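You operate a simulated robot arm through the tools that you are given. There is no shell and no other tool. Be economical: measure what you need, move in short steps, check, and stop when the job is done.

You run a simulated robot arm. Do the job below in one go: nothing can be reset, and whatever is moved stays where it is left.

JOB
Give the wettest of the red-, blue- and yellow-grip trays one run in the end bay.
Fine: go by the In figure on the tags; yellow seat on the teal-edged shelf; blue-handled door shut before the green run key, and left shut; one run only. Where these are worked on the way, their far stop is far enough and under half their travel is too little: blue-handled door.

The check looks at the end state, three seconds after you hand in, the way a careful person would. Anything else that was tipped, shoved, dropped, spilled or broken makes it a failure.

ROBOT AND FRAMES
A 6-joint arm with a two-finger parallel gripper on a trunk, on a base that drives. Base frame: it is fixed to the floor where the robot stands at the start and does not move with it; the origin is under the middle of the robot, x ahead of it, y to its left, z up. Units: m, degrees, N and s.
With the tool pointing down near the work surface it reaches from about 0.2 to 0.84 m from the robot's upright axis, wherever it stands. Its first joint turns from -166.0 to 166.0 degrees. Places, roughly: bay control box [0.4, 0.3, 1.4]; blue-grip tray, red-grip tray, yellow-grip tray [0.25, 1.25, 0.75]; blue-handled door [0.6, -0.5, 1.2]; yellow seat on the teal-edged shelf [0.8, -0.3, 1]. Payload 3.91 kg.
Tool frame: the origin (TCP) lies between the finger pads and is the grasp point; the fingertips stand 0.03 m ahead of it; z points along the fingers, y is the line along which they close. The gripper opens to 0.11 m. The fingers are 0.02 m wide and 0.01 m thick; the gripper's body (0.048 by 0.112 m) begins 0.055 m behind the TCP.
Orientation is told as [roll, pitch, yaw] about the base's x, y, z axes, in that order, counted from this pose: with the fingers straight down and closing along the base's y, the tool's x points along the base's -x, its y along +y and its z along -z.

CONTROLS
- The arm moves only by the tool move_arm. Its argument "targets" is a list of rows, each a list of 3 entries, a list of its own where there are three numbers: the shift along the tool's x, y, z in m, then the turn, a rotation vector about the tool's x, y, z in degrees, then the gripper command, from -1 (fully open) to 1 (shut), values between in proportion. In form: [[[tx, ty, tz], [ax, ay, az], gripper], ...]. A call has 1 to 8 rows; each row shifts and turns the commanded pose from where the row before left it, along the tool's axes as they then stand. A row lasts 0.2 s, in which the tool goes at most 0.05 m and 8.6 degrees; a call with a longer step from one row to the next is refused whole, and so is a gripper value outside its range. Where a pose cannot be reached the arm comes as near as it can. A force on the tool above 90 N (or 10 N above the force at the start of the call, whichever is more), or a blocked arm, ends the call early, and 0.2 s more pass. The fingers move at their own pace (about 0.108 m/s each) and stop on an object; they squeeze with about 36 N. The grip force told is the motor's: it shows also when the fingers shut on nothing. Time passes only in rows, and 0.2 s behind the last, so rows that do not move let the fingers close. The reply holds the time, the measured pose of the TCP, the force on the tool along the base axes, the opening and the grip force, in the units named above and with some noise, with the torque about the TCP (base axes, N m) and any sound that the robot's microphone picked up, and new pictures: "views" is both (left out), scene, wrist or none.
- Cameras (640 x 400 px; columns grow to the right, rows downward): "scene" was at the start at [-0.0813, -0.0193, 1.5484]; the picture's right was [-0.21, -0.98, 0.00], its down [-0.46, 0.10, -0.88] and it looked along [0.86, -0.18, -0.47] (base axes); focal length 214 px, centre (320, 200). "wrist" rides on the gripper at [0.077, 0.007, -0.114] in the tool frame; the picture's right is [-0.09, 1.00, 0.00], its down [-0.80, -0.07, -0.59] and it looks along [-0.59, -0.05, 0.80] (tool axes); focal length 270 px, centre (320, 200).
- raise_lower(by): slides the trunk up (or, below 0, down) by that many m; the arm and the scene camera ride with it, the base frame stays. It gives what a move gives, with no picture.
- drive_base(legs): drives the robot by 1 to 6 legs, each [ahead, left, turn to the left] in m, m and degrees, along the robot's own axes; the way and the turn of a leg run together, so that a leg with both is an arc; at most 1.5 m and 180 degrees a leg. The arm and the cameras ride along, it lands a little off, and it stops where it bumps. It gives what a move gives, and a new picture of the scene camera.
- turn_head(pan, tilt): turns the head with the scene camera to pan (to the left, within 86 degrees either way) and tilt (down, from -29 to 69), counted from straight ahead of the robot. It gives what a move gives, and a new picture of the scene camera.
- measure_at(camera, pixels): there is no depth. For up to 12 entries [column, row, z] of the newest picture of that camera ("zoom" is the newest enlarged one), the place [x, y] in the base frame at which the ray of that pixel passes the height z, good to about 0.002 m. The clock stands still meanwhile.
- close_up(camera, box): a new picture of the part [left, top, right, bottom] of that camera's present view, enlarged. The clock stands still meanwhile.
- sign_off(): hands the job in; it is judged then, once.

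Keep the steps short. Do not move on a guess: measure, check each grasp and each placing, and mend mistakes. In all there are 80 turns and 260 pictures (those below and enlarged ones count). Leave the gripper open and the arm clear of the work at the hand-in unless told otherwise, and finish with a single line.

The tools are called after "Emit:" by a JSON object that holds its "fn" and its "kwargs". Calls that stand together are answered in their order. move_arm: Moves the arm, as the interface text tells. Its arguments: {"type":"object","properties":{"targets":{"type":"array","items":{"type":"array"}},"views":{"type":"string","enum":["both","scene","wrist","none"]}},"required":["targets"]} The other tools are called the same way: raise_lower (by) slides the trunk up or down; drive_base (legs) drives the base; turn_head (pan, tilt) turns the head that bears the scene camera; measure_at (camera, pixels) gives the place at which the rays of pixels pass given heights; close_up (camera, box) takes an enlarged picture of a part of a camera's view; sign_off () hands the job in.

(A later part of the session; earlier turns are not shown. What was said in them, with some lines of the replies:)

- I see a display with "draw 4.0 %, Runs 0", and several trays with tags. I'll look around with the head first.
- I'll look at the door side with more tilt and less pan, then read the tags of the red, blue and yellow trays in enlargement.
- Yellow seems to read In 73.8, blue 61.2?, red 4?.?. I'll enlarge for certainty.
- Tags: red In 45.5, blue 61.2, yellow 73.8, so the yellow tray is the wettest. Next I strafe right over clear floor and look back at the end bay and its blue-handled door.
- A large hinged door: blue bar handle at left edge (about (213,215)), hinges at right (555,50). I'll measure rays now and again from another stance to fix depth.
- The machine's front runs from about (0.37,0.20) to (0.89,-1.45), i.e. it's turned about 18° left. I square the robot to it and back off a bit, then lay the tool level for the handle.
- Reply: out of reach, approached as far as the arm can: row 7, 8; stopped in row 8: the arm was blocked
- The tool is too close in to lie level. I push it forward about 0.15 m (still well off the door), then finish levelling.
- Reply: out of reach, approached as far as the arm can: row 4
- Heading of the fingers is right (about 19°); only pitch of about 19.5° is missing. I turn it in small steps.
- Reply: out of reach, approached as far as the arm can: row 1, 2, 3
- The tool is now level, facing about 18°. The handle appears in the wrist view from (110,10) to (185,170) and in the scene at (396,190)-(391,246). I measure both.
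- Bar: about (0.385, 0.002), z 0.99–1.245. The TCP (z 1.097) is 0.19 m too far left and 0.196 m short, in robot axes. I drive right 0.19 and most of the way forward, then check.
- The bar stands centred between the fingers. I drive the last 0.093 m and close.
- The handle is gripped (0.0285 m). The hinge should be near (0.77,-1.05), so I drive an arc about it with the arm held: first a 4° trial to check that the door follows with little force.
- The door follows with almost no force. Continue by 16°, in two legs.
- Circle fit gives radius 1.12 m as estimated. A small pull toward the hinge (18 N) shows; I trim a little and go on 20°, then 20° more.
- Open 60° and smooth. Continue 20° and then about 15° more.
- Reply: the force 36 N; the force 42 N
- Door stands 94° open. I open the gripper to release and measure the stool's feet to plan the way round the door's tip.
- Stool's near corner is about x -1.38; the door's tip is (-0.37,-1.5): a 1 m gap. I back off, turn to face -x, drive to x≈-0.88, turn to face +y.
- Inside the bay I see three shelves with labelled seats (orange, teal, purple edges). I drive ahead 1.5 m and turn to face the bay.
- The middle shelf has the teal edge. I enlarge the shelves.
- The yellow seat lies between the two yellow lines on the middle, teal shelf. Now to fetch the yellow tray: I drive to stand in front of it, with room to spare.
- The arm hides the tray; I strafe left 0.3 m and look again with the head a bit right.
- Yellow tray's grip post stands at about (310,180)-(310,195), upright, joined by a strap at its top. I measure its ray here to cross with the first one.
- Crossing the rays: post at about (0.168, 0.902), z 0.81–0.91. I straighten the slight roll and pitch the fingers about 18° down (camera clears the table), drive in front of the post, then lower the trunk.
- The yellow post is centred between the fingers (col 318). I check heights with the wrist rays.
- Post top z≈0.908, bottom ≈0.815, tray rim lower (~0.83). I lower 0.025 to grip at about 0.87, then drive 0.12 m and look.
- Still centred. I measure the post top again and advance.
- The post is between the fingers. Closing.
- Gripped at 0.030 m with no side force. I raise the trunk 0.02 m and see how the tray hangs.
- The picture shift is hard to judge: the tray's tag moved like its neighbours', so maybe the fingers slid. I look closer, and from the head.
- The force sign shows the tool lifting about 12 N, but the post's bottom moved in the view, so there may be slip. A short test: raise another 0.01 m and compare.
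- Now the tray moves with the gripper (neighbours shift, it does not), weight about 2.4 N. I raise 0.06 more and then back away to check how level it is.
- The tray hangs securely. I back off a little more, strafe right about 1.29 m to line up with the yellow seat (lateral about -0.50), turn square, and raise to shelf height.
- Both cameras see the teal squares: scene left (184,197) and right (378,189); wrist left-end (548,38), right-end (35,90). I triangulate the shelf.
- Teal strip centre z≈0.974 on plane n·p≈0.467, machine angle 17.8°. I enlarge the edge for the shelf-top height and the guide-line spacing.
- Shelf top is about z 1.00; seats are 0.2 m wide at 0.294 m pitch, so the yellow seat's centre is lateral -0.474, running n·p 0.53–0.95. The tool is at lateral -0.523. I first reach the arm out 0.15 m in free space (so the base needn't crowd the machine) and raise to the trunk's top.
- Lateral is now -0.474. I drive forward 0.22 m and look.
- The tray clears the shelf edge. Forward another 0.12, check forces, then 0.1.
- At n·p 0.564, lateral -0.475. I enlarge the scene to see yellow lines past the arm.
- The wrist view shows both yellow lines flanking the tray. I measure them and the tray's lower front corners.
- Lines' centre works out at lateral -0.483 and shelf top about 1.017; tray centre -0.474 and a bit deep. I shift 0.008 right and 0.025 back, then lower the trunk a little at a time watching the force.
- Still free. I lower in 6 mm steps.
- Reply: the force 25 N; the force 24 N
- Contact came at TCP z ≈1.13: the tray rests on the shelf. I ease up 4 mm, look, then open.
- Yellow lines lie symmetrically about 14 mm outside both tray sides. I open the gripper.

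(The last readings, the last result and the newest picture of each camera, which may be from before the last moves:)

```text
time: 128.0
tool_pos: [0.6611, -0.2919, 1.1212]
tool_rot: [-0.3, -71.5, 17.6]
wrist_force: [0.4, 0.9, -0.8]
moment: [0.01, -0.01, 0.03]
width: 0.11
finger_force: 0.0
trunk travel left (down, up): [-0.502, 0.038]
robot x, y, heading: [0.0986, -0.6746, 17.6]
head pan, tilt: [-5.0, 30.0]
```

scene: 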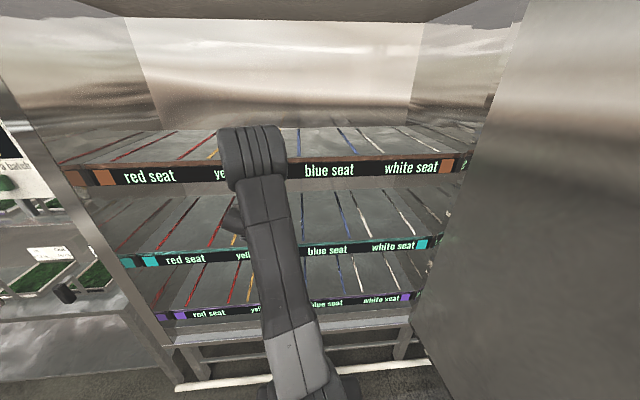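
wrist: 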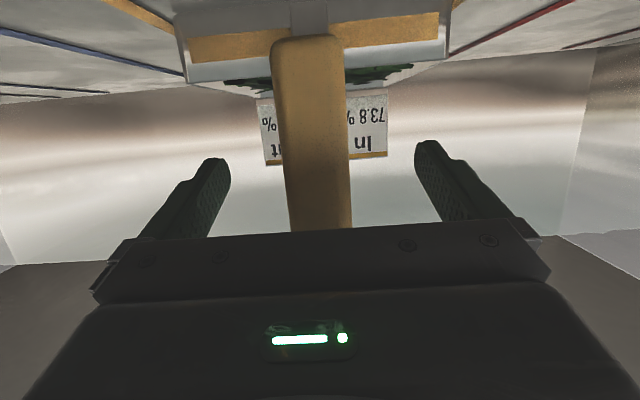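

The tray stands free. I back straight out 0.5 m and inspect it.

Emit:
{"fn": "drive_base", "kwargs": {"legs": [[-0.5, 0, 0]]}}

Emit:
{"fn": "move_arm", "kwargs": {"targets": [[[0, 0, 0], [0, 0, 0], -1]], "views": "wrist"}}

Emit:
{"fn": "close_up", "kwargs": {"camera": "wrist", "box": [180, 0, 480, 180]}}

```text
time: 130.9
tool_pos: [0.1847, -0.4446, 1.1207]
tool_rot: [-0.2, -71.5, 17.7]
wrist_force: [-1.3, 0.1, -0.2]
moment: [0.01, 0.04, 0.01]
width: 0.11
finger_force: 0.0
trunk travel left (down, up): [-0.502, 0.038]
robot x, y, heading: [-0.3742, -0.8329, 18.2]
head pan, tilt: [-5.0, 30.0]
```

scene: 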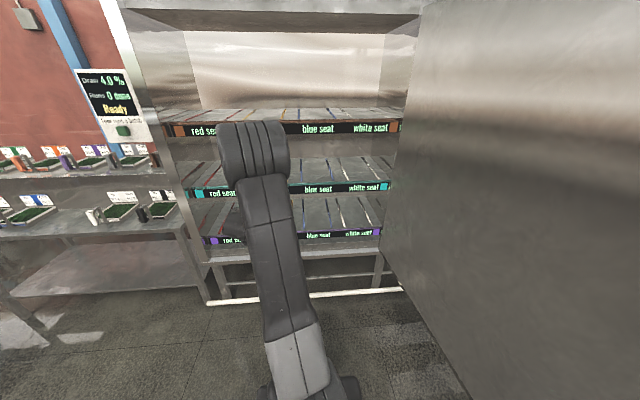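

```text
time: 131.3
tool_pos: [0.1855, -0.4451, 1.1213]
tool_rot: [-0.3, -71.6, 17.8]
wrist_force: [-0.1, -0.4, 0.0]
moment: [0.03, 0.0, -0.02]
width: 0.1101
finger_force: 0.0
trunk travel left (down, up): [-0.502, 0.038]
robot x, y, heading: [-0.3785, -0.8295, 18.1]
head pan, tilt: [-5.0, 30.0]
```

wrist: 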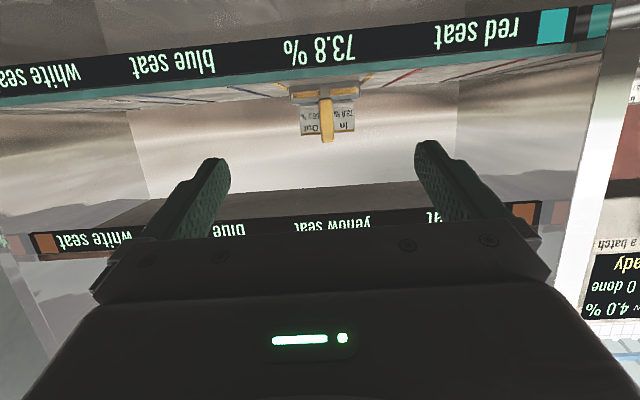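

```text
2.13 times, centred on (330, 90) of wrist
```

zoom: 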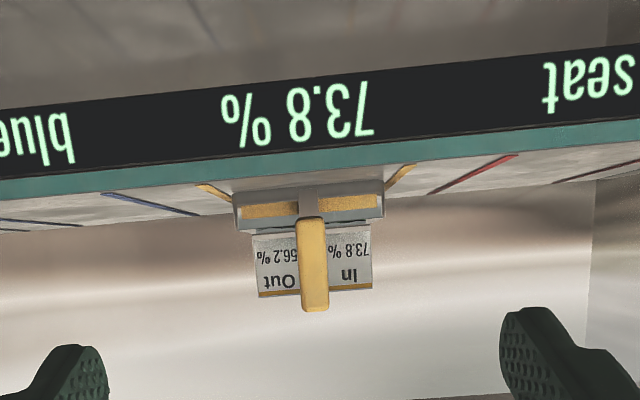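

The seat label now shows "73.8 %": the tray is seated. Next I go back round the door's tip by the same way (back, face +y, reverse, strafe) to reach the handle from outside.

Emit:
{"fn": "drive_base", "kwargs": {"legs": [[-0.5, 0, 0], [0, 0, 72], [-1.46, 0, 0]]}}

Emit:
{"fn": "drive_base", "kwargs": {"legs": [[0, -1.06, 0], [0, 0, 22.4]]}}

Emit:
{"fn": "move_arm", "kwargs": {"targets": [[[0, 0, 0], [0, 0, 0], -1]], "views": "wrist"}}

```text
time: 144.3
tool_pos: [-1.0423, -1.805, 1.1217]
tool_rot: [-0.3, -71.6, 89.7]
wrist_force: [-0.4, 0.2, -0.1]
moment: [-0.01, -0.03, 0.0]
width: 0.1102
finger_force: 0.0
trunk travel left (down, up): [-0.502, 0.038]
robot x, y, heading: [-0.8544, -2.4557, 90.0]
head pan, tilt: [-5.0, 30.0]
```

scene: 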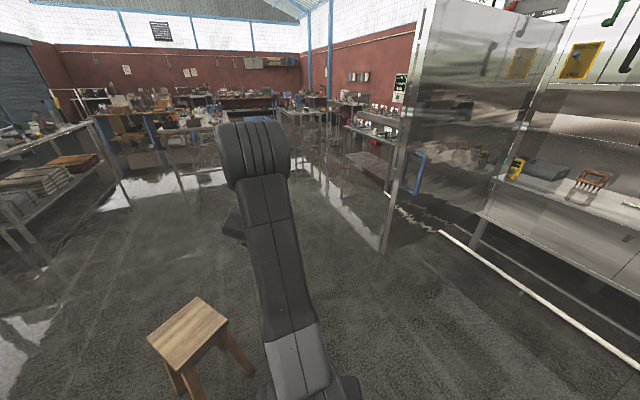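

```text
time: 150.9
tool_pos: [-0.2153, -1.9276, 1.1209]
tool_rot: [-0.3, -71.6, 112.0]
wrist_force: [-0.2, -0.7, 0.1]
moment: [-0.01, 0.01, -0.02]
width: 0.1104
finger_force: 0.0
trunk travel left (down, up): [-0.502, 0.038]
robot x, y, heading: [0.2085, -2.4607, 112.5]
head pan, tilt: [-5.0, 30.0]
```

scene: 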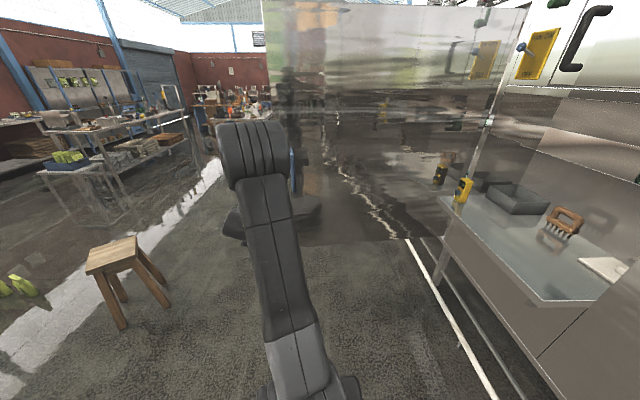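

```text
time: 151.3
tool_pos: [-0.2166, -1.9275, 1.1202]
tool_rot: [-0.4, -71.5, 112.0]
wrist_force: [0.5, 0.3, -1.2]
moment: [-0.01, -0.01, -0.04]
width: 0.1101
finger_force: 0.0
trunk travel left (down, up): [-0.502, 0.038]
robot x, y, heading: [0.204, -2.4623, 112.4]
head pan, tilt: [-5.0, 30.0]
```

wrist: 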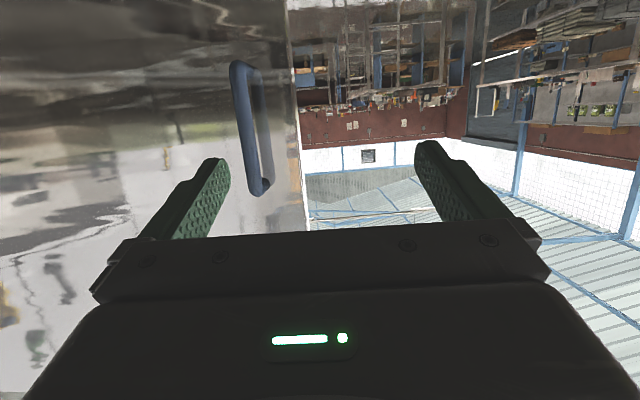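

Handle at col 245, consistent with about 0.143 m to the right and 0.373 m ahead. I drive right and most of the way forward.

Emit:
{"fn": "drive_base", "kwargs": {"legs": [[0, -0.143, 0], [0.24, 0, 0]]}}

Emit:
{"fn": "move_arm", "kwargs": {"targets": [[[0, 0, 0], [0, 0, 0], -1]], "views": "wrist"}}

```text
time: 154.0
tool_pos: [-0.1743, -1.6498, 1.1192]
tool_rot: [-0.3, -71.5, 111.8]
wrist_force: [-0.6, 0.2, 0.0]
moment: [-0.01, 0.01, -0.04]
width: 0.1101
finger_force: 0.0
trunk travel left (down, up): [-0.502, 0.038]
robot x, y, heading: [0.2502, -2.1853, 112.4]
head pan, tilt: [-5.0, 30.0]
```

scene: 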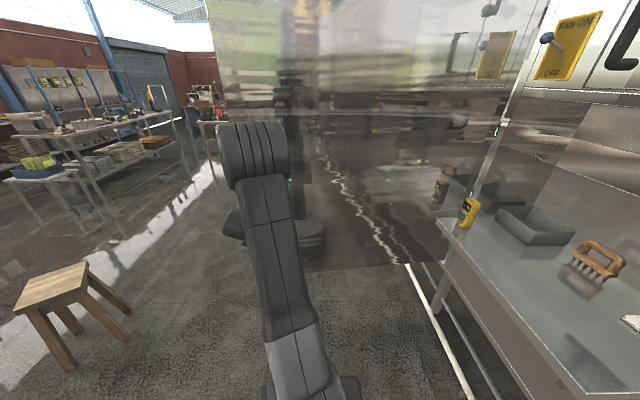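

```text
time: 154.4
tool_pos: [-0.1731, -1.65, 1.1201]
tool_rot: [-0.2, -71.6, 111.9]
wrist_force: [-0.9, 0.3, 0.0]
moment: [-0.04, -0.01, -0.01]
width: 0.1102
finger_force: 0.1
trunk travel left (down, up): [-0.502, 0.038]
robot x, y, heading: [0.2489, -2.1879, 112.2]
head pan, tilt: [-5.0, 30.0]
```

wrist: 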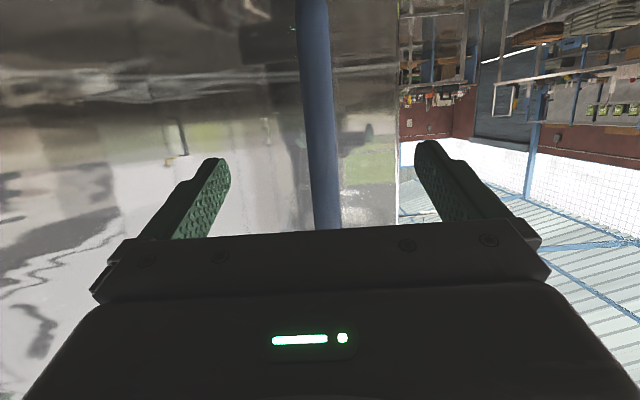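

The bar is centred. I advance the last 0.128 m and close on it.

Emit:
{"fn": "drive_base", "kwargs": {"legs": [[0.128, 0, 0]]}}

Emit:
{"fn": "move_arm", "kwargs": {"targets": [[[0, 0, 0], [0, 0, 0], 0], [[0, 0, 0], [0, 0, 0], 1], [[0, 0, 0], [0, 0, 0], 1], [[0, 0, 0], [0, 0, 0], 1], [[0, 0, 0], [0, 0, 0], 1]], "views": "wrist"}}

```text
time: 155.7
tool_pos: [-0.223, -1.5297, 1.1207]
tool_rot: [-0.2, -71.5, 111.9]
wrist_force: [0.4, 0.5, 1.2]
moment: [0.01, 0.01, -0.04]
width: 0.1099
finger_force: 0.0
trunk travel left (down, up): [-0.502, 0.038]
robot x, y, heading: [0.2016, -2.0659, 112.3]
head pan, tilt: [-5.0, 30.0]
```

scene: 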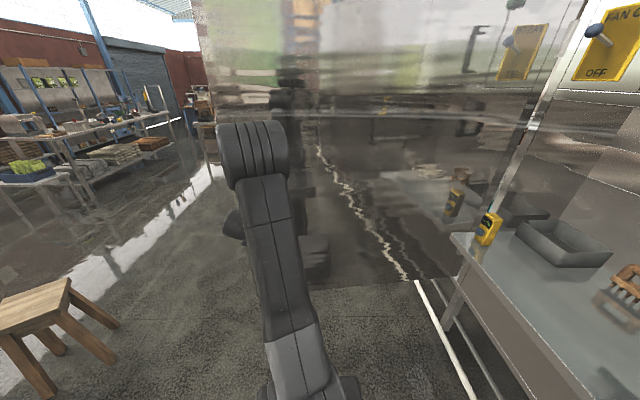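

```text
time: 156.9
tool_pos: [-0.2198, -1.5297, 1.1196]
tool_rot: [0.0, -71.6, 111.5]
wrist_force: [13.8, 5.5, -4.3]
moment: [0.15, -0.02, -0.3]
width: 0.0277
finger_force: 45.5
trunk travel left (down, up): [-0.502, 0.038]
robot x, y, heading: [0.2026, -2.0673, 112.3]
head pan, tilt: [-5.0, 30.0]
```

wrist: 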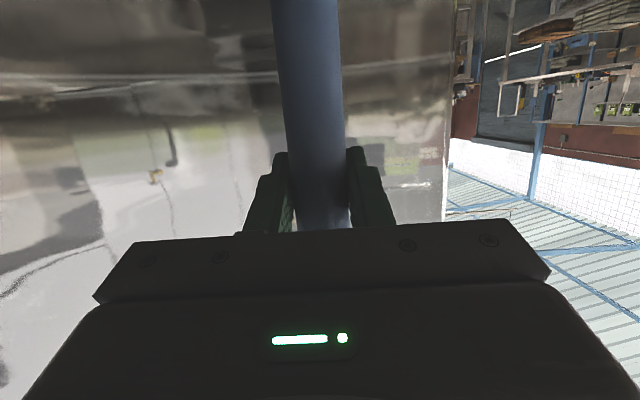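

Gripped. I swing the door shut along the reverse arc: first 14°, to check forces.

Emit:
{"fn": "drive_base", "kwargs": {"legs": [[0.113, 0.0889, -7], [0.113, 0.0889, -7]]}}

Emit:
{"fn": "drive_base", "kwargs": {"legs": [[0.1614, 0.127, -10], [0.1614, 0.127, -10]]}}

```text
time: 159.2
tool_pos: [-0.3124, -1.274, 1.1202]
tool_rot: [0.0, -71.4, 97.8]
wrist_force: [15.3, 3.9, -4.4]
moment: [0.02, -0.09, 0.0]
width: 0.0276
finger_force: 45.3
trunk travel left (down, up): [-0.502, 0.038]
robot x, y, heading: [-0.0256, -1.8933, 98.3]
head pan, tilt: [-5.0, 30.0]
```

scene: 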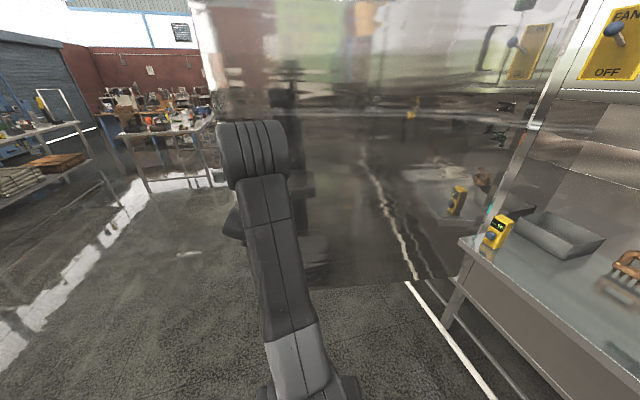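

```text
time: 162.1
tool_pos: [-0.3279, -0.8872, 1.1204]
tool_rot: [-0.4, -71.6, 78.2]
wrist_force: [3.0, 0.0, -0.9]
moment: [0.45, -0.03, 0.03]
width: 0.0279
finger_force: 45.0
trunk travel left (down, up): [-0.502, 0.038]
robot x, y, heading: [-0.273, -1.5635, 78.6]
head pan, tilt: [-5.0, 30.0]
```

scene: 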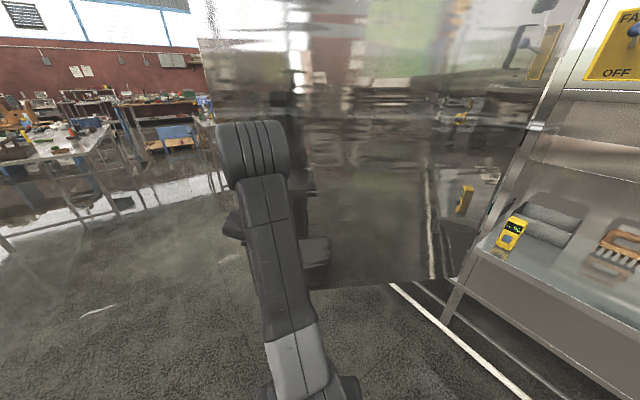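

Smooth. Another 40° in two calls.

Emit:
{"fn": "drive_base", "kwargs": {"legs": [[0.1614, 0.127, -10], [0.1614, 0.127, -10]]}}

Emit:
{"fn": "drive_base", "kwargs": {"legs": [[0.1614, 0.127, -10], [0.1614, 0.127, -10]]}}

```text
time: 164.9
tool_pos: [-0.2091, -0.5172, 1.1208]
tool_rot: [-0.8, -71.5, 58.5]
wrist_force: [-18.9, 8.9, 2.5]
moment: [0.57, 0.02, 0.0]
width: 0.028
finger_force: 45.5
trunk travel left (down, up): [-0.502, 0.038]
robot x, y, heading: [-0.3902, -1.1731, 58.3]
head pan, tilt: [-5.0, 30.0]
```

scene: 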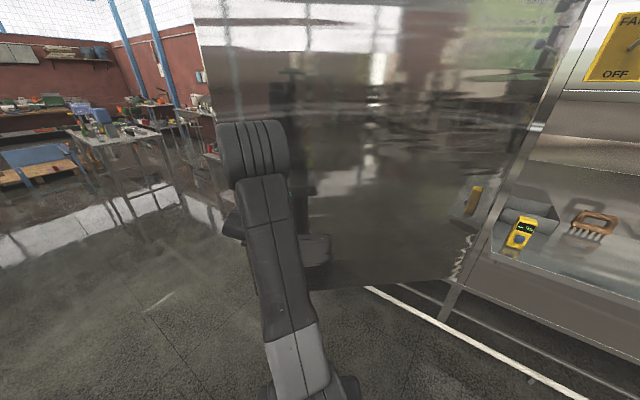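

```text
time: 167.7
tool_pos: [0.0318, -0.2082, 1.1213]
tool_rot: [-0.9, -71.7, 38.6]
wrist_force: [-10.8, 12.0, 0.6]
moment: [0.54, -0.18, 0.0]
width: 0.0276
finger_force: 44.7
trunk travel left (down, up): [-0.502, 0.038]
robot x, y, heading: [-0.3649, -0.7601, 38.0]
head pan, tilt: [-5.0, 30.0]
```

scene: 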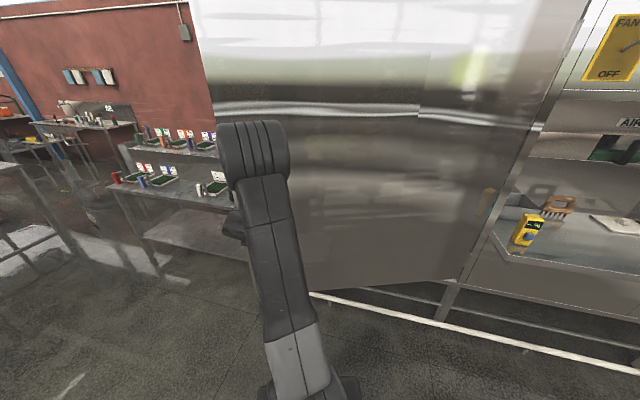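

About 20.5° remain. First 16°, then the last bit gently.

Emit:
{"fn": "drive_base", "kwargs": {"legs": [[0.13, 0.1015, -8], [0.129, 0.1015, -8]]}}

Emit:
{"fn": "drive_base", "kwargs": {"legs": [[0.072, 0.055, -4.4]]}}

Emit:
{"fn": "move_arm", "kwargs": {"targets": [[[0, 0, 0], [0, 0, 0], 1]], "views": "wrist"}}

```text
time: 170.2
tool_pos: [0.2937, -0.0341, 1.1225]
tool_rot: [-0.8, -71.6, 22.5]
wrist_force: [-3.6, 6.3, -0.8]
moment: [0.32, -0.15, -0.13]
width: 0.0278
finger_force: 45.2
trunk travel left (down, up): [-0.502, 0.038]
robot x, y, heading: [-0.2385, -0.4596, 22.3]
head pan, tilt: [-5.0, 30.0]
```

scene: 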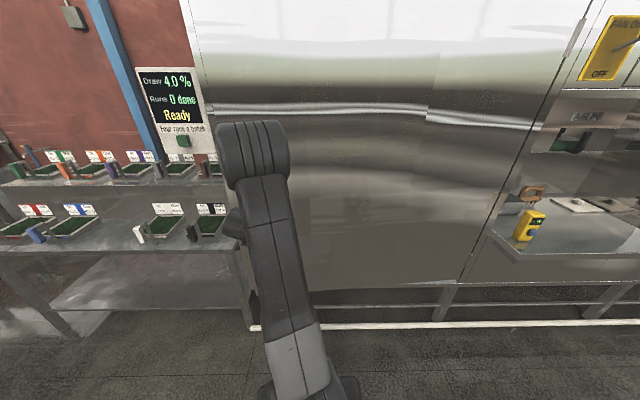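

```text
time: 171.3
tool_pos: [0.3741, 0.0008, 1.1207]
tool_rot: [-0.9, -71.6, 18.3]
wrist_force: [-1.8, 7.1, -2.7]
moment: [0.46, -0.31, 0.13]
width: 0.0276
finger_force: 44.9
trunk travel left (down, up): [-0.502, 0.038]
robot x, y, heading: [-0.1885, -0.3836, 17.8]
head pan, tilt: [-5.0, 30.0]
```

scene: 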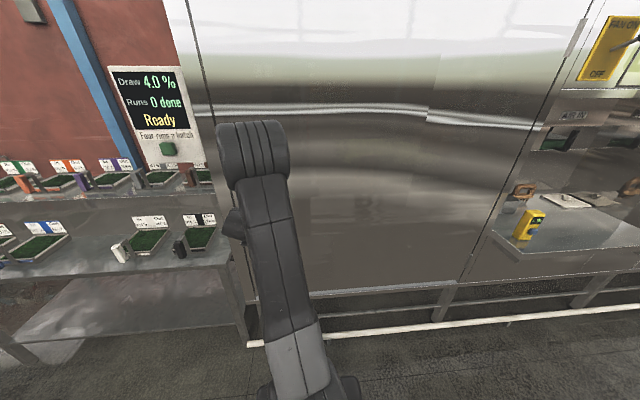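

```text
time: 171.7
tool_pos: [0.3745, -0.0004, 1.1219]
tool_rot: [-0.9, -71.6, 18.0]
wrist_force: [-0.2, 2.8, -0.9]
moment: [0.54, -0.39, 0.21]
width: 0.0276
finger_force: 45.0
trunk travel left (down, up): [-0.502, 0.038]
robot x, y, heading: [-0.1933, -0.3824, 17.4]
head pan, tilt: [-5.0, 30.0]
```

wrist: 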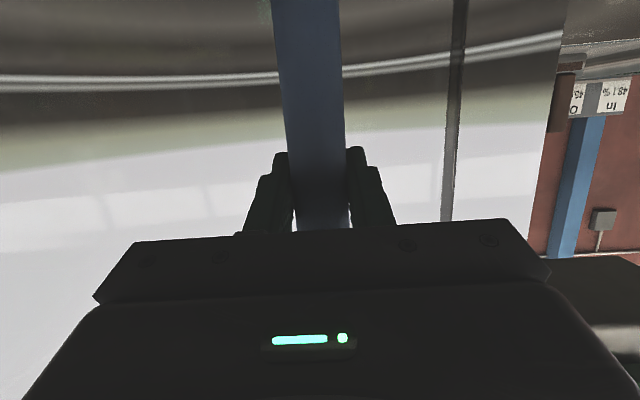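

Within a few mm of shut. I push forward with the arm in 8 mm steps until it meets the stop.

Emit:
{"fn": "move_arm", "kwargs": {"targets": [[[-0.0025, 0, 0.0076], [0, 0, 0], 1], [[-0.0025, 0, 0.0076], [0, 0, 0], 1], [[-0.0025, 0, 0.0076], [0, 0, 0], 1], [[0, 0, 0], [0, 0, 0], 1]], "views": "wrist"}}

```text
time: 172.7
tool_pos: [0.3934, 0.0058, 1.1242]
tool_rot: [-0.8, -72.0, 18.2]
wrist_force: [-29.9, -4.6, 1.4]
moment: [0.42, 0.08, -0.06]
width: 0.0278
finger_force: 44.9
trunk travel left (down, up): [-0.502, 0.038]
robot x, y, heading: [-0.1916, -0.379, 17.7]
head pan, tilt: [-5.0, 30.0]
```

wrist: 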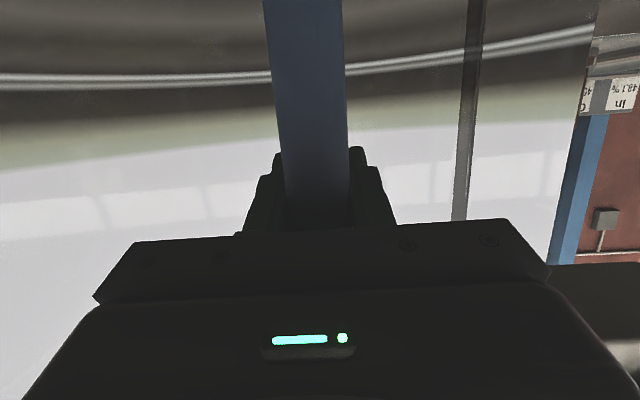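

The arm pushes with 30 N against the stop: the door is shut. I release and back away 0.3 m.

Emit:
{"fn": "move_arm", "kwargs": {"targets": [[[0, 0, 0], [0, 0, 0], 0.3], [[0, 0, 0], [0, 0, 0], -1], [[0, 0, 0], [0, 0, 0], -1], [[0, 0, 0], [0, 0, 0], -1], [[0, 0, 0], [0, 0, 0], -1]], "views": "none"}}

Emit:
{"fn": "drive_base", "kwargs": {"legs": [[-0.3, 0, 0]]}}

Emit:
{"fn": "turn_head", "kwargs": {"pan": 30, "tilt": 15}}

```text
time: 173.9
tool_pos: [0.3959, 0.007, 1.1221]
tool_rot: [-0.7, -71.7, 18.1]
wrist_force: [-8.7, -5.0, 2.2]
moment: [0.12, -0.02, 0.49]
width: 0.1089
finger_force: 0.1
trunk travel left (down, up): [-0.502, 0.038]
robot x, y, heading: [-0.1896, -0.3827, 17.6]
head pan, tilt: [-5.0, 30.0]
```

```text
time: 176.0
tool_pos: [0.1097, -0.0871, 1.1214]
tool_rot: [-0.7, -71.6, 17.9]
wrist_force: [0.1, 0.8, -0.2]
moment: [-0.02, 0.01, -0.03]
width: 0.1101
finger_force: 0.1
trunk travel left (down, up): [-0.502, 0.038]
robot x, y, heading: [-0.4773, -0.4741, 17.5]
head pan, tilt: [-5.0, 30.0]
```

scene: 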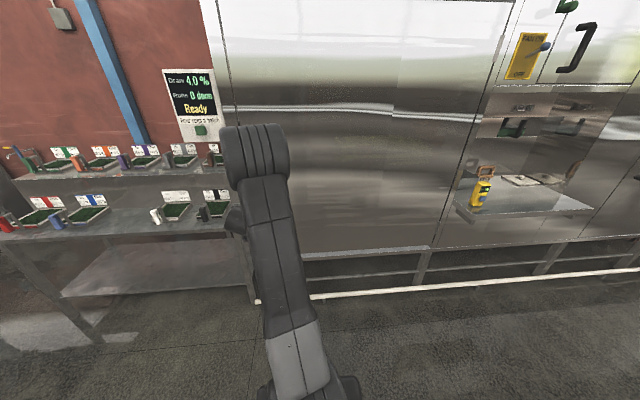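

```text
time: 177.0
tool_pos: [0.1101, -0.0869, 1.1203]
tool_rot: [-0.7, -71.6, 17.9]
wrist_force: [0.0, -0.7, -0.4]
moment: [0.03, -0.02, 0.0]
width: 0.11
finger_force: 0.2
trunk travel left (down, up): [-0.502, 0.038]
robot x, y, heading: [-0.4782, -0.4714, 17.5]
head pan, tilt: [30.0, 15.0]
```

scene: 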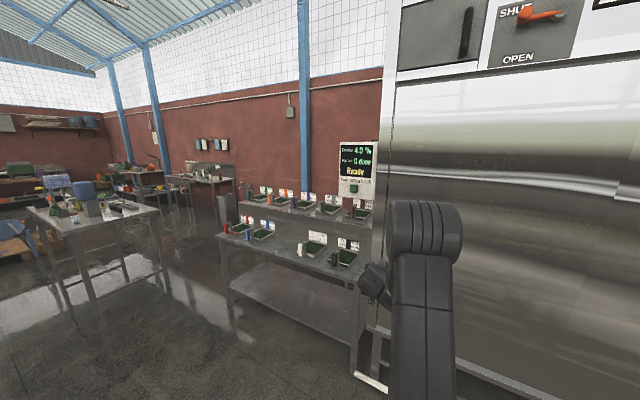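

The door is closed. Now the green key below the display at (353,188). I measure its ray and look through the wrist camera.

Emit:
{"fn": "close_up", "kwargs": {"camera": "scene", "box": [320, 130, 400, 210]}}

Emit:
{"fn": "measure_at", "kwargs": {"camera": "scene", "pixels": [[353.5, 188, 1.35], [353.5, 188, 1.3], [353.5, 188, 1.25], [340, 142, 1.5], [378, 142, 1.5], [337, 195, 1.3], [375, 203, 1.3]]}}

Emit:
{"fn": "move_arm", "kwargs": {"targets": [[[0, 0, 0], [0, 0, 0], -1]], "views": "wrist"}}

```text
5.00 times, centred on (360, 170) of scene
```

zoom: 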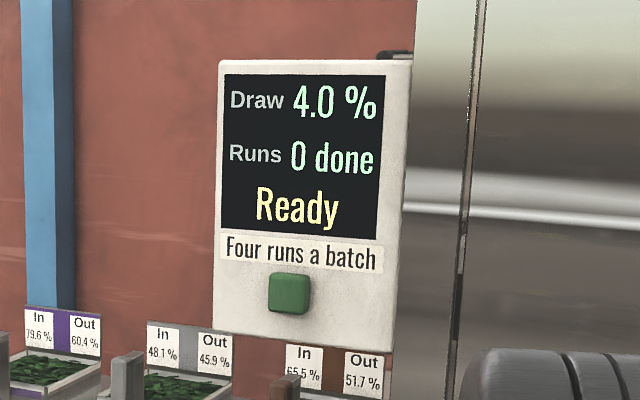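

```text
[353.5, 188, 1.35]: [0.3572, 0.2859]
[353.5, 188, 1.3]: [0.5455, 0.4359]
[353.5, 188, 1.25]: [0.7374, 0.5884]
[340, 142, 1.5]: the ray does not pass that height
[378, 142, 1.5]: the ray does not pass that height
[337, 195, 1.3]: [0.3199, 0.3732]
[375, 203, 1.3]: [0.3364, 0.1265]
```

```text
time: 177.4
tool_pos: [0.1102, -0.0865, 1.1218]
tool_rot: [-0.7, -71.6, 17.9]
wrist_force: [-0.1, 0.2, 0.4]
moment: [-0.02, 0.03, 0.0]
width: 0.1103
finger_force: 0.0
trunk travel left (down, up): [-0.502, 0.038]
robot x, y, heading: [-0.4757, -0.4744, 17.3]
head pan, tilt: [30.0, 15.0]
```

wrist: 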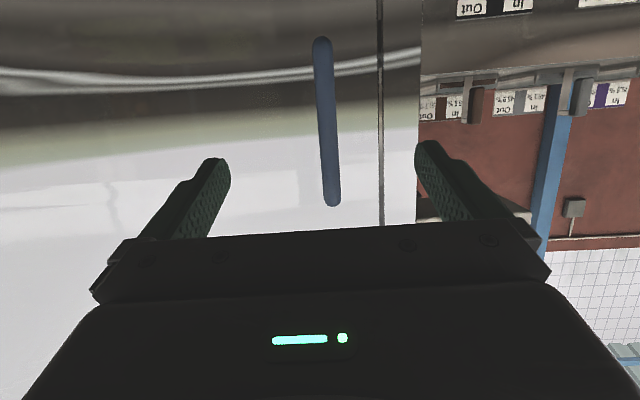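

I strafe left 0.26 m so the tool lines up roughly with the key; that also gives a second ray.

Emit:
{"fn": "drive_base", "kwargs": {"legs": [[-0.1, 0.26, 0]]}}

Emit:
{"fn": "turn_head", "kwargs": {"pan": 5, "tilt": 15}}

Emit:
{"fn": "move_arm", "kwargs": {"targets": [[[-0.02, 0, 0], [0, 0, 0], 0], [[-0.04, 0, -0.01], [0, 0, 0], 1], [[-0.04, 0, -0.01], [0, 0, 0], 1], [[-0.04, 0, -0.01], [0, 0, 0], 1], [[-0.04, 0, -0.01], [0, 0, 0], 1], [[0, 0, 0], [0, 0, 0], 1]], "views": "both"}}

```text
time: 179.3
tool_pos: [-0.0632, 0.1325, 1.1213]
tool_rot: [-0.8, -71.6, 18.0]
wrist_force: [1.1, 0.5, 0.1]
moment: [0.0, -0.03, 0.01]
width: 0.1102
finger_force: 0.1
trunk travel left (down, up): [-0.502, 0.038]
robot x, y, heading: [-0.651, -0.2582, 17.4]
head pan, tilt: [30.0, 15.0]
```

scene: 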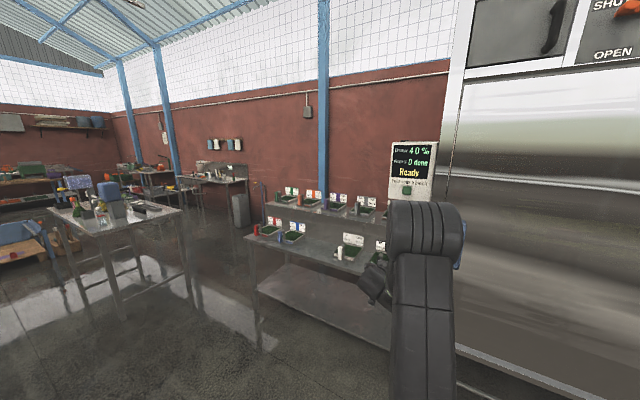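

```text
time: 180.2
tool_pos: [-0.0643, 0.1317, 1.1202]
tool_rot: [-0.9, -71.6, 18.0]
wrist_force: [0.6, -0.2, 0.0]
moment: [0.0, -0.03, -0.01]
width: 0.11
finger_force: 0.1
trunk travel left (down, up): [-0.502, 0.038]
robot x, y, heading: [-0.6512, -0.2531, 17.6]
head pan, tilt: [5.0, 15.0]
```

scene: 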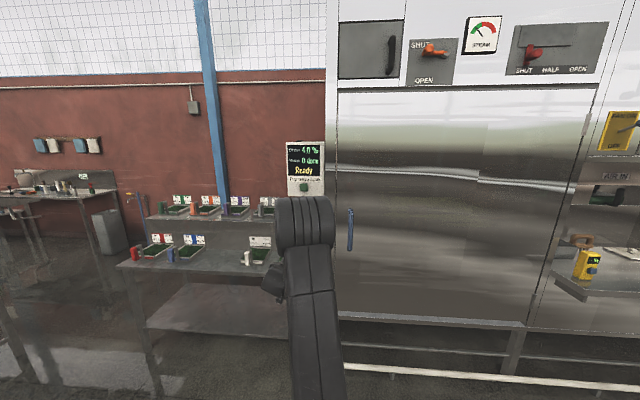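

```text
time: 181.6
tool_pos: [-0.0459, 0.1391, 1.3048]
tool_rot: [-0.7, -71.5, 17.9]
wrist_force: [0.6, 0.6, -0.7]
moment: [-0.02, 0.0, 0.0]
width: 0.0001
finger_force: 36.3
trunk travel left (down, up): [-0.502, 0.038]
robot x, y, heading: [-0.6542, -0.2591, 17.5]
head pan, tilt: [5.0, 15.0]
```

scene: 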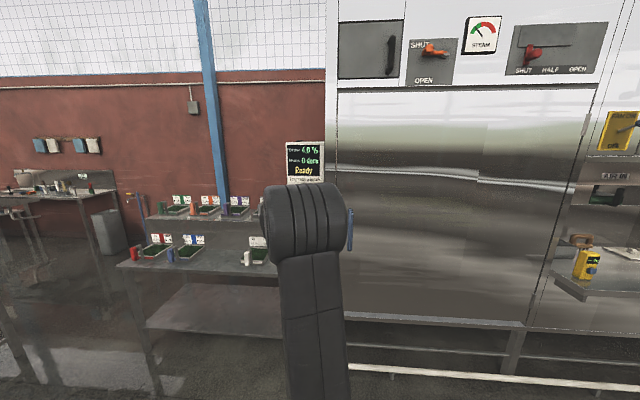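
wrist: 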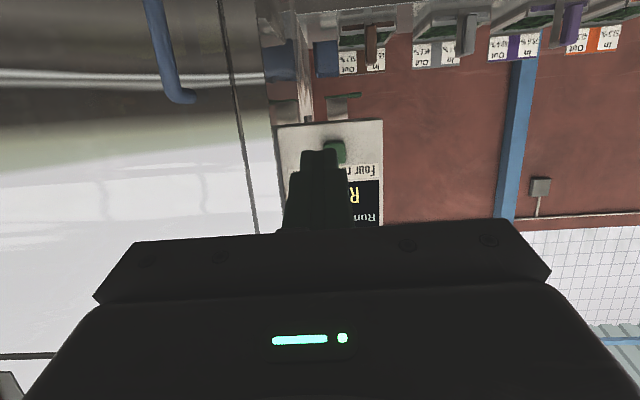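

The arm reached z 1.305 with the fingers closed. Key: scene pixel (304,187) (from the picture just before, same head pose), wrist (335,151).

Emit:
{"fn": "measure_at", "kwargs": {"camera": "scene", "pixels": [[304, 187.5, 1.4], [304, 187.5, 1.35], [304, 187.5, 1.3]]}}

Emit:
{"fn": "measure_at", "kwargs": {"camera": "wrist", "pixels": [[336, 151, 1.3], [336, 151, 1.35], [336, 151, 1.4]]}}

Emit:
{"fn": "close_up", "kwargs": {"camera": "wrist", "box": [240, 100, 440, 230]}}

```text
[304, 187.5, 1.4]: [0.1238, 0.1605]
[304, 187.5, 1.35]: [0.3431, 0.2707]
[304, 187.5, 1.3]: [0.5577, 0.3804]
```

```text
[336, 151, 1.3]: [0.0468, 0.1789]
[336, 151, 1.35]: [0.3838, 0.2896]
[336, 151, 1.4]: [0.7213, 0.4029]
```

```text
3.08 times, centred on (340, 165) of wrist
```

zoom: 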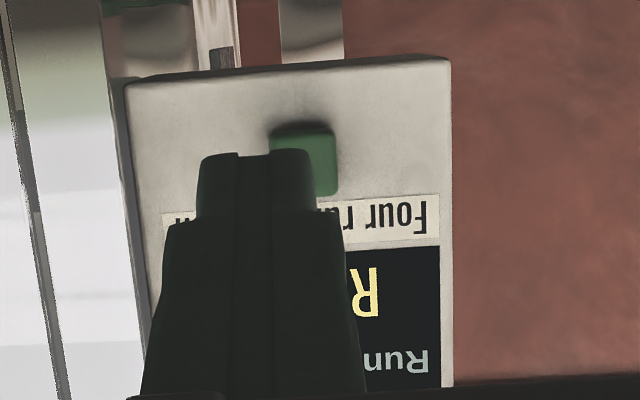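

Key at about (0.359, 0.280, 1.346). I level the fingers, lift 0.041 m and shift 0.009 m left, then check.

Emit:
{"fn": "move_arm", "kwargs": {"targets": [[[0, 0, 0], [0, -6, 0], 1], [[0, 0, 0], [0, -6, 0], 1], [[0, 0, 0], [0, -6.3, 0], 1], [[-0.041, 0.009, 0], [0, 0, 0], 1], [[0, 0, 0], [0, 0, 0], 1]], "views": "none"}}

Emit:
{"fn": "drive_base", "kwargs": {"legs": [[0.25, 0, 0]]}}

Emit:
{"fn": "move_arm", "kwargs": {"targets": [[[0, 0, 0], [0, 0, 0], 1]], "views": "wrist"}}

```text
time: 182.8
tool_pos: [-0.0481, 0.148, 1.3457]
tool_rot: [-74.7, -89.9, 91.9]
wrist_force: [-0.1, -0.5, 0.0]
moment: [0.02, -0.01, 0.01]
width: 0.0001
finger_force: 36.3
trunk travel left (down, up): [-0.502, 0.038]
robot x, y, heading: [-0.6504, -0.2574, 17.5]
head pan, tilt: [5.0, 15.0]
```

```text
time: 184.7
tool_pos: [0.1929, 0.2211, 1.345]
tool_rot: [-63.6, -89.7, 80.9]
wrist_force: [0.7, 0.2, -0.7]
moment: [0.0, -0.01, 0.04]
width: 0.0001
finger_force: 36.2
trunk travel left (down, up): [-0.502, 0.038]
robot x, y, heading: [-0.4088, -0.1808, 17.4]
head pan, tilt: [5.0, 15.0]
```

scene: 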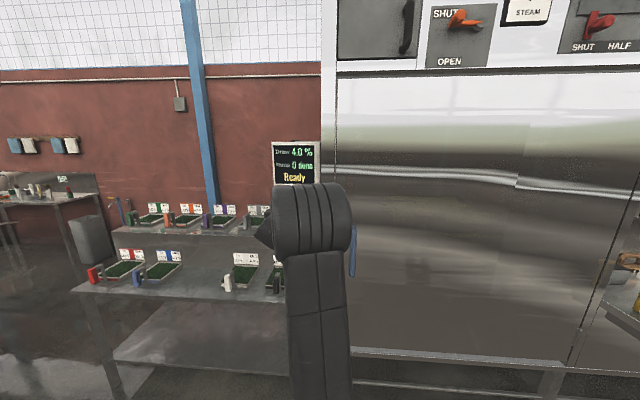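

```text
time: 185.1
tool_pos: [0.1925, 0.2227, 1.3459]
tool_rot: [-69.3, -89.8, 86.4]
wrist_force: [0.7, 0.9, 0.2]
moment: [0.01, -0.03, 0.01]
width: 0.0003
finger_force: 36.1
trunk travel left (down, up): [-0.502, 0.038]
robot x, y, heading: [-0.4092, -0.1834, 17.4]
head pan, tilt: [5.0, 15.0]
```

wrist: 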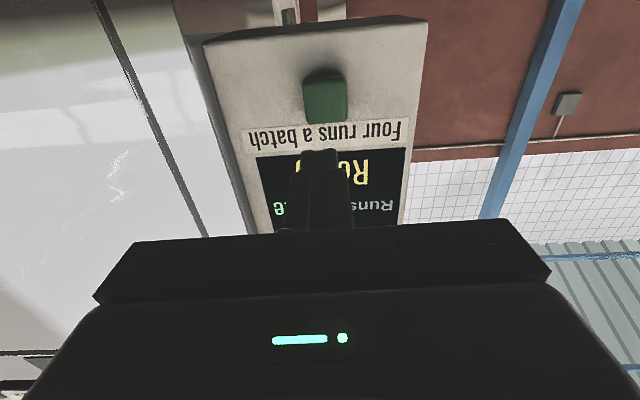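

The key shows at (325,95), fingertips at (318,152). I measure the key's ray again.

Emit:
{"fn": "measure_at", "kwargs": {"camera": "wrist", "pixels": [[325, 97, 1.33], [325, 97, 1.34], [325, 97, 1.35], [326, 74, 1.33], [325, 120, 1.36]]}}

```text
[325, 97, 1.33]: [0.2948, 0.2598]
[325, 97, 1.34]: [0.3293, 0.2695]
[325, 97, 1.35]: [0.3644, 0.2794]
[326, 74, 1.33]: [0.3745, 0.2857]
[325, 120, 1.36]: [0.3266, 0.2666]
```

Key centre (0.352,0.276,1.347): 0.138 m from the fingertips. I drive 0.10, then press with the arm in small steps.

Emit:
{"fn": "drive_base", "kwargs": {"legs": [[0.1, 0.002, 0]]}}

Emit:
{"fn": "move_arm", "kwargs": {"targets": [[[0, 0, 0], [0, 0, 0], 1]], "views": "wrist"}}

```text
time: 186.2
tool_pos: [0.2885, 0.2547, 1.3448]
tool_rot: [-56.7, -89.7, 73.8]
wrist_force: [0.7, 1.0, -0.1]
moment: [-0.01, -0.03, -0.03]
width: 0.0001
finger_force: 36.2
trunk travel left (down, up): [-0.502, 0.038]
robot x, y, heading: [-0.3195, -0.1498, 17.5]
head pan, tilt: [5.0, 15.0]
```

scene: 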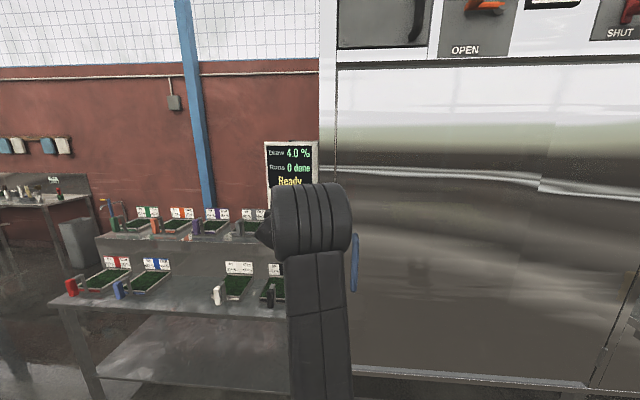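

```text
time: 186.6
tool_pos: [0.2875, 0.2537, 1.3449]
tool_rot: [-64.2, -89.6, 81.4]
wrist_force: [0.6, 0.7, -0.3]
moment: [-0.01, -0.01, 0.02]
width: 0.0001
finger_force: 36.1
trunk travel left (down, up): [-0.502, 0.038]
robot x, y, heading: [-0.3147, -0.1483, 17.5]
head pan, tilt: [5.0, 15.0]
```

wrist: 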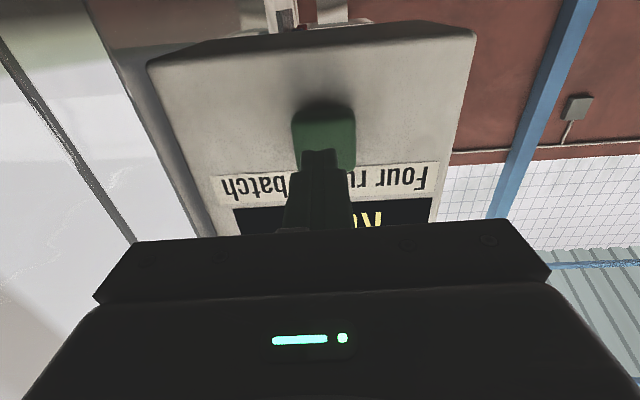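

Aligned. I advance 0.03 m in 6 mm rows and watch the force.

Emit:
{"fn": "move_arm", "kwargs": {"targets": [[[0, 0, 0.006], [0, 0, 0], 1], [[0, 0, 0.006], [0, 0, 0], 1], [[0, 0, 0.006], [0, 0, 0], 1], [[0, 0, 0.006], [0, 0, 0], 1], [[0, 0, 0.006], [0, 0, 0], 1]], "views": "both"}}

```text
time: 187.8
tool_pos: [0.3145, 0.2629, 1.3454]
tool_rot: [-66.7, -89.7, 83.9]
wrist_force: [-1.9, -0.3, -0.5]
moment: [0.0, -0.02, 0.01]
width: 0.0
finger_force: 36.0
trunk travel left (down, up): [-0.502, 0.038]
robot x, y, heading: [-0.3154, -0.1507, 17.5]
head pan, tilt: [5.0, 15.0]
```

scene: 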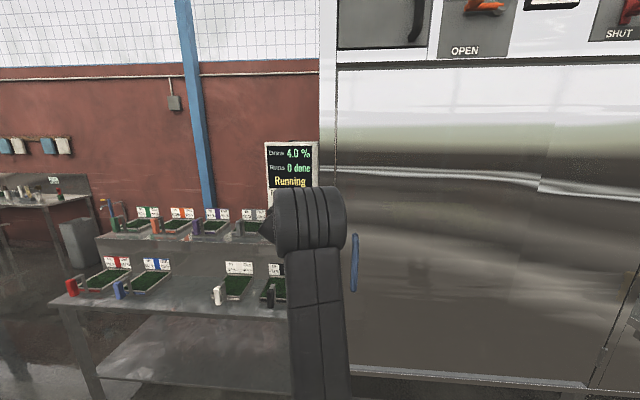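
wrist: 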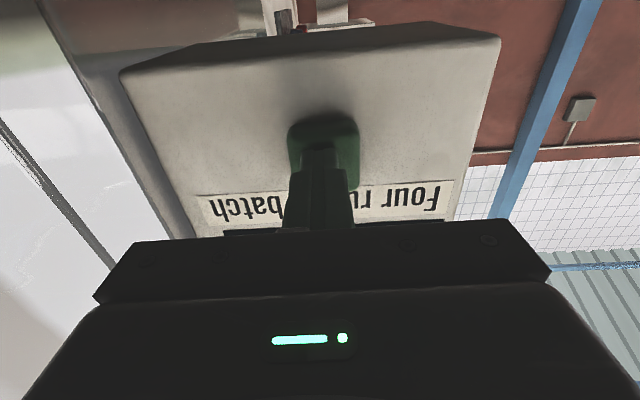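

The display reads "Running". I retreat straight at once so that it's pressed only once, and open the gripper.

Emit:
{"fn": "move_arm", "kwargs": {"targets": [[[0, 0, -0.03], [0, 0, 0], 1], [[0, 0, -0.04], [0, 0, 0], 1], [[0, 0, -0.04], [0, 0, 0], 1], [[0, 0, 0], [0, 0, 0], -1], [[0, 0, 0], [0, 0, 0], -1], [[0, 0, 0], [0, 0, 0], -1]], "views": "none"}}

Emit:
{"fn": "drive_base", "kwargs": {"legs": [[-0.35, 0, 0]]}}

Emit:
{"fn": "close_up", "kwargs": {"camera": "scene", "box": [260, 120, 380, 200]}}

```text
time: 189.2
tool_pos: [0.21, 0.2305, 1.3452]
tool_rot: [-67.5, -89.8, 84.7]
wrist_force: [0.1, 0.0, -0.1]
moment: [0.03, 0.04, -0.03]
width: 0.1101
finger_force: 0.0
trunk travel left (down, up): [-0.502, 0.038]
robot x, y, heading: [-0.319, -0.1483, 17.5]
head pan, tilt: [5.0, 15.0]
```

```text
time: 191.5
tool_pos: [-0.1274, 0.1269, 1.3463]
tool_rot: [-73.6, -89.8, 90.9]
wrist_force: [0.2, 0.0, -0.4]
moment: [-0.01, -0.01, 0.02]
width: 0.1098
finger_force: 0.1
trunk travel left (down, up): [-0.502, 0.038]
robot x, y, heading: [-0.6492, -0.2567, 17.7]
head pan, tilt: [5.0, 15.0]
```

scene: 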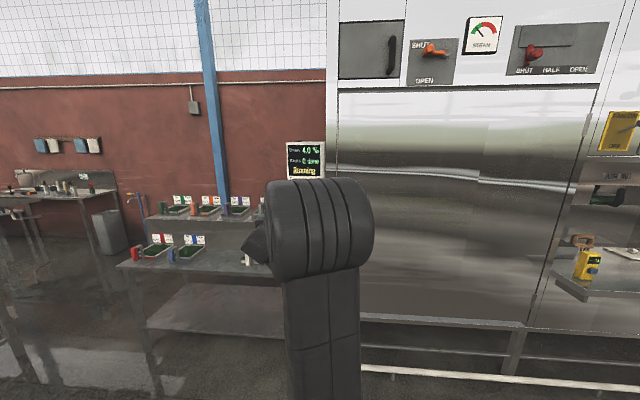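

```text
5.00 times, centred on (320, 160) of scene
```

zoom: 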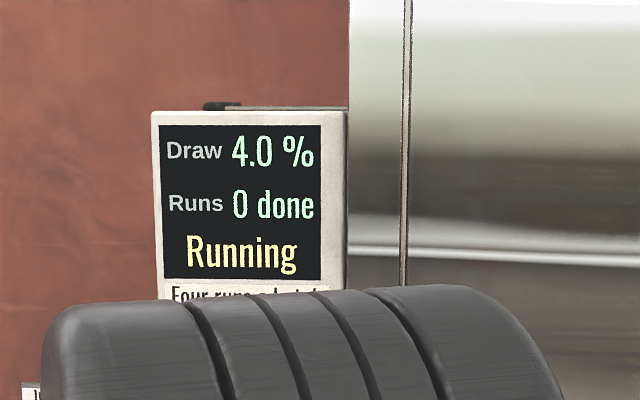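

Running. I wait for the run to end.

Emit:
{"fn": "move_arm", "kwargs": {"targets": [[[0, 0, 0], [0, 0, 0], -1], [[0, 0, 0], [0, 0, 0], -1], [[0, 0, 0], [0, 0, 0], -1], [[0, 0, 0], [0, 0, 0], -1], [[0, 0, 0], [0, 0, 0], -1], [[0, 0, 0], [0, 0, 0], -1], [[0, 0, 0], [0, 0, 0], -1], [[0, 0, 0], [0, 0, 0], -1]], "views": "none"}}

Emit:
{"fn": "move_arm", "kwargs": {"targets": [[[0, 0, 0], [0, 0, 0], -1], [[0, 0, 0], [0, 0, 0], -1], [[0, 0, 0], [0, 0, 0], -1], [[0, 0, 0], [0, 0, 0], -1], [[0, 0, 0], [0, 0, 0], -1], [[0, 0, 0], [0, 0, 0], -1], [[0, 0, 0], [0, 0, 0], -1], [[0, 0, 0], [0, 0, 0], -1]], "views": "none"}}

Emit:
{"fn": "close_up", "kwargs": {"camera": "scene", "box": [260, 120, 380, 200]}}

```text
time: 193.3
tool_pos: [-0.1252, 0.1269, 1.3463]
tool_rot: [-67.4, -89.7, 84.5]
wrist_force: [0.7, 0.4, -0.4]
moment: [0.01, -0.03, -0.03]
width: 0.1103
finger_force: 0.1
trunk travel left (down, up): [-0.502, 0.038]
robot x, y, heading: [-0.6486, -0.2537, 17.6]
head pan, tilt: [5.0, 15.0]
```

```text
time: 195.1
tool_pos: [-0.1276, 0.1262, 1.3451]
tool_rot: [-67.3, -89.7, 84.7]
wrist_force: [0.4, 1.0, 0.0]
moment: [-0.02, -0.01, 0.02]
width: 0.1097
finger_force: 0.1
trunk travel left (down, up): [-0.502, 0.038]
robot x, y, heading: [-0.651, -0.2566, 17.6]
head pan, tilt: [5.0, 15.0]
```

```text
5.00 times, centred on (320, 160) of scene
```

zoom: 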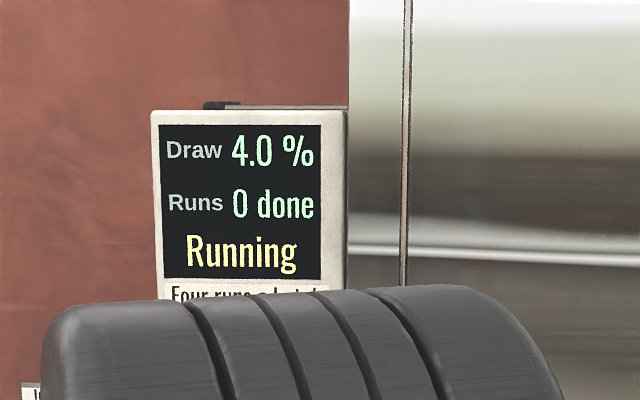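

Still running; I wait longer.

Emit:
{"fn": "move_arm", "kwargs": {"targets": [[[0, 0, 0], [0, 0, 0], -1], [[0, 0, 0], [0, 0, 0], -1], [[0, 0, 0], [0, 0, 0], -1], [[0, 0, 0], [0, 0, 0], -1], [[0, 0, 0], [0, 0, 0], -1], [[0, 0, 0], [0, 0, 0], -1], [[0, 0, 0], [0, 0, 0], -1], [[0, 0, 0], [0, 0, 0], -1]], "views": "none"}}

Emit:
{"fn": "turn_head", "kwargs": {"pan": 60, "tilt": 35}}

Emit:
{"fn": "move_arm", "kwargs": {"targets": [[[0, 0, 0], [0, 0, 0], -1], [[0, 0, 0], [0, 0, 0], -1], [[0, 0, 0], [0, 0, 0], -1], [[0, 0, 0], [0, 0, 0], -1], [[0, 0, 0], [0, 0, 0], -1], [[0, 0, 0], [0, 0, 0], -1], [[0, 0, 0], [0, 0, 0], -1], [[0, 0, 0], [0, 0, 0], -1]], "views": "none"}}

Emit:
{"fn": "turn_head", "kwargs": {"pan": 15, "tilt": 20}}

Emit:
{"fn": "close_up", "kwargs": {"camera": "scene", "box": [270, 100, 430, 220]}}

```text
time: 196.9
tool_pos: [-0.1258, 0.1257, 1.3448]
tool_rot: [-67.5, -89.7, 84.8]
wrist_force: [-0.7, 0.4, 0.4]
moment: [0.0, -0.02, -0.02]
width: 0.1101
finger_force: 0.1
trunk travel left (down, up): [-0.502, 0.038]
robot x, y, heading: [-0.6523, -0.2504, 17.4]
head pan, tilt: [5.0, 15.0]
```

```text
time: 198.1
tool_pos: [-0.1257, 0.1257, 1.3448]
tool_rot: [-67.3, -89.7, 84.6]
wrist_force: [0.8, -0.2, -0.9]
moment: [-0.01, 0.0, -0.02]
width: 0.11
finger_force: 0.0
trunk travel left (down, up): [-0.502, 0.038]
robot x, y, heading: [-0.6515, -0.2558, 17.6]
head pan, tilt: [60.0, 35.0]
```

scene: 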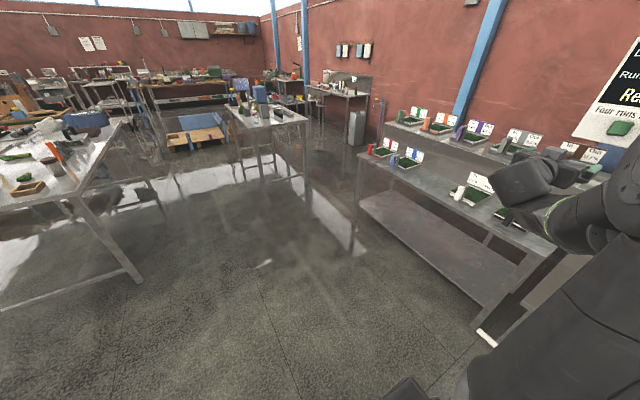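

```text
time: 199.9
tool_pos: [-0.1255, 0.1274, 1.3449]
tool_rot: [-67.2, -89.6, 84.8]
wrist_force: [0.2, 1.3, -0.9]
moment: [-0.02, -0.01, 0.03]
width: 0.1099
finger_force: 0.0
trunk travel left (down, up): [-0.502, 0.038]
robot x, y, heading: [-0.6469, -0.2525, 17.3]
head pan, tilt: [60.0, 35.0]
```

```text
time: 201.0
tool_pos: [-0.1265, 0.1268, 1.3456]
tool_rot: [-67.3, -89.6, 84.7]
wrist_force: [-0.3, 1.1, -0.3]
moment: [0.01, 0.0, 0.01]
width: 0.1102
finger_force: 0.1
trunk travel left (down, up): [-0.502, 0.038]
robot x, y, heading: [-0.6505, -0.2565, 17.7]
head pan, tilt: [15.0, 20.0]
```

scene: 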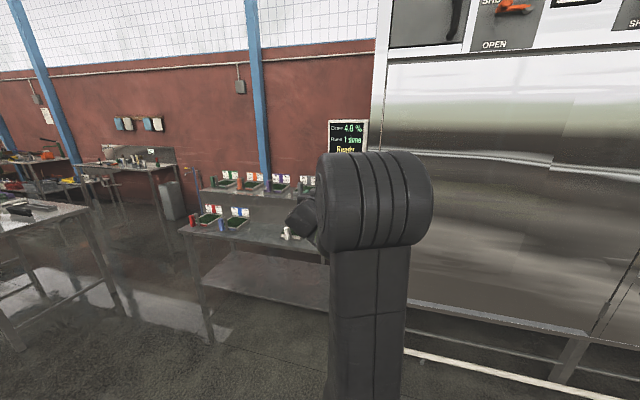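

```text
3.33 times, centred on (350, 160) of scene
```

zoom: 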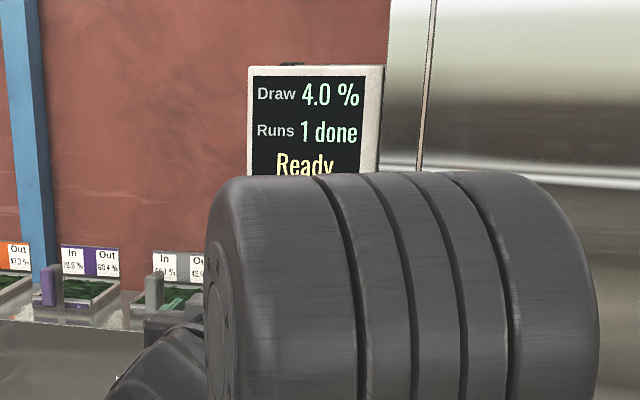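

The display reads "Runs 1 done, Ready". The door is shut, the gripper is open and the arm is clear, so I hand in.

Emit:
{"fn": "sign_off", "kwargs": {}}

```text
The job is handed in.
```

The yellow-grip tray (In 73.8 %, the wettest of the three) is in the yellow seat on the teal-edged shelf, the blue-handled door was shut before the run and is still shut, and the display reads "Runs 1 done".
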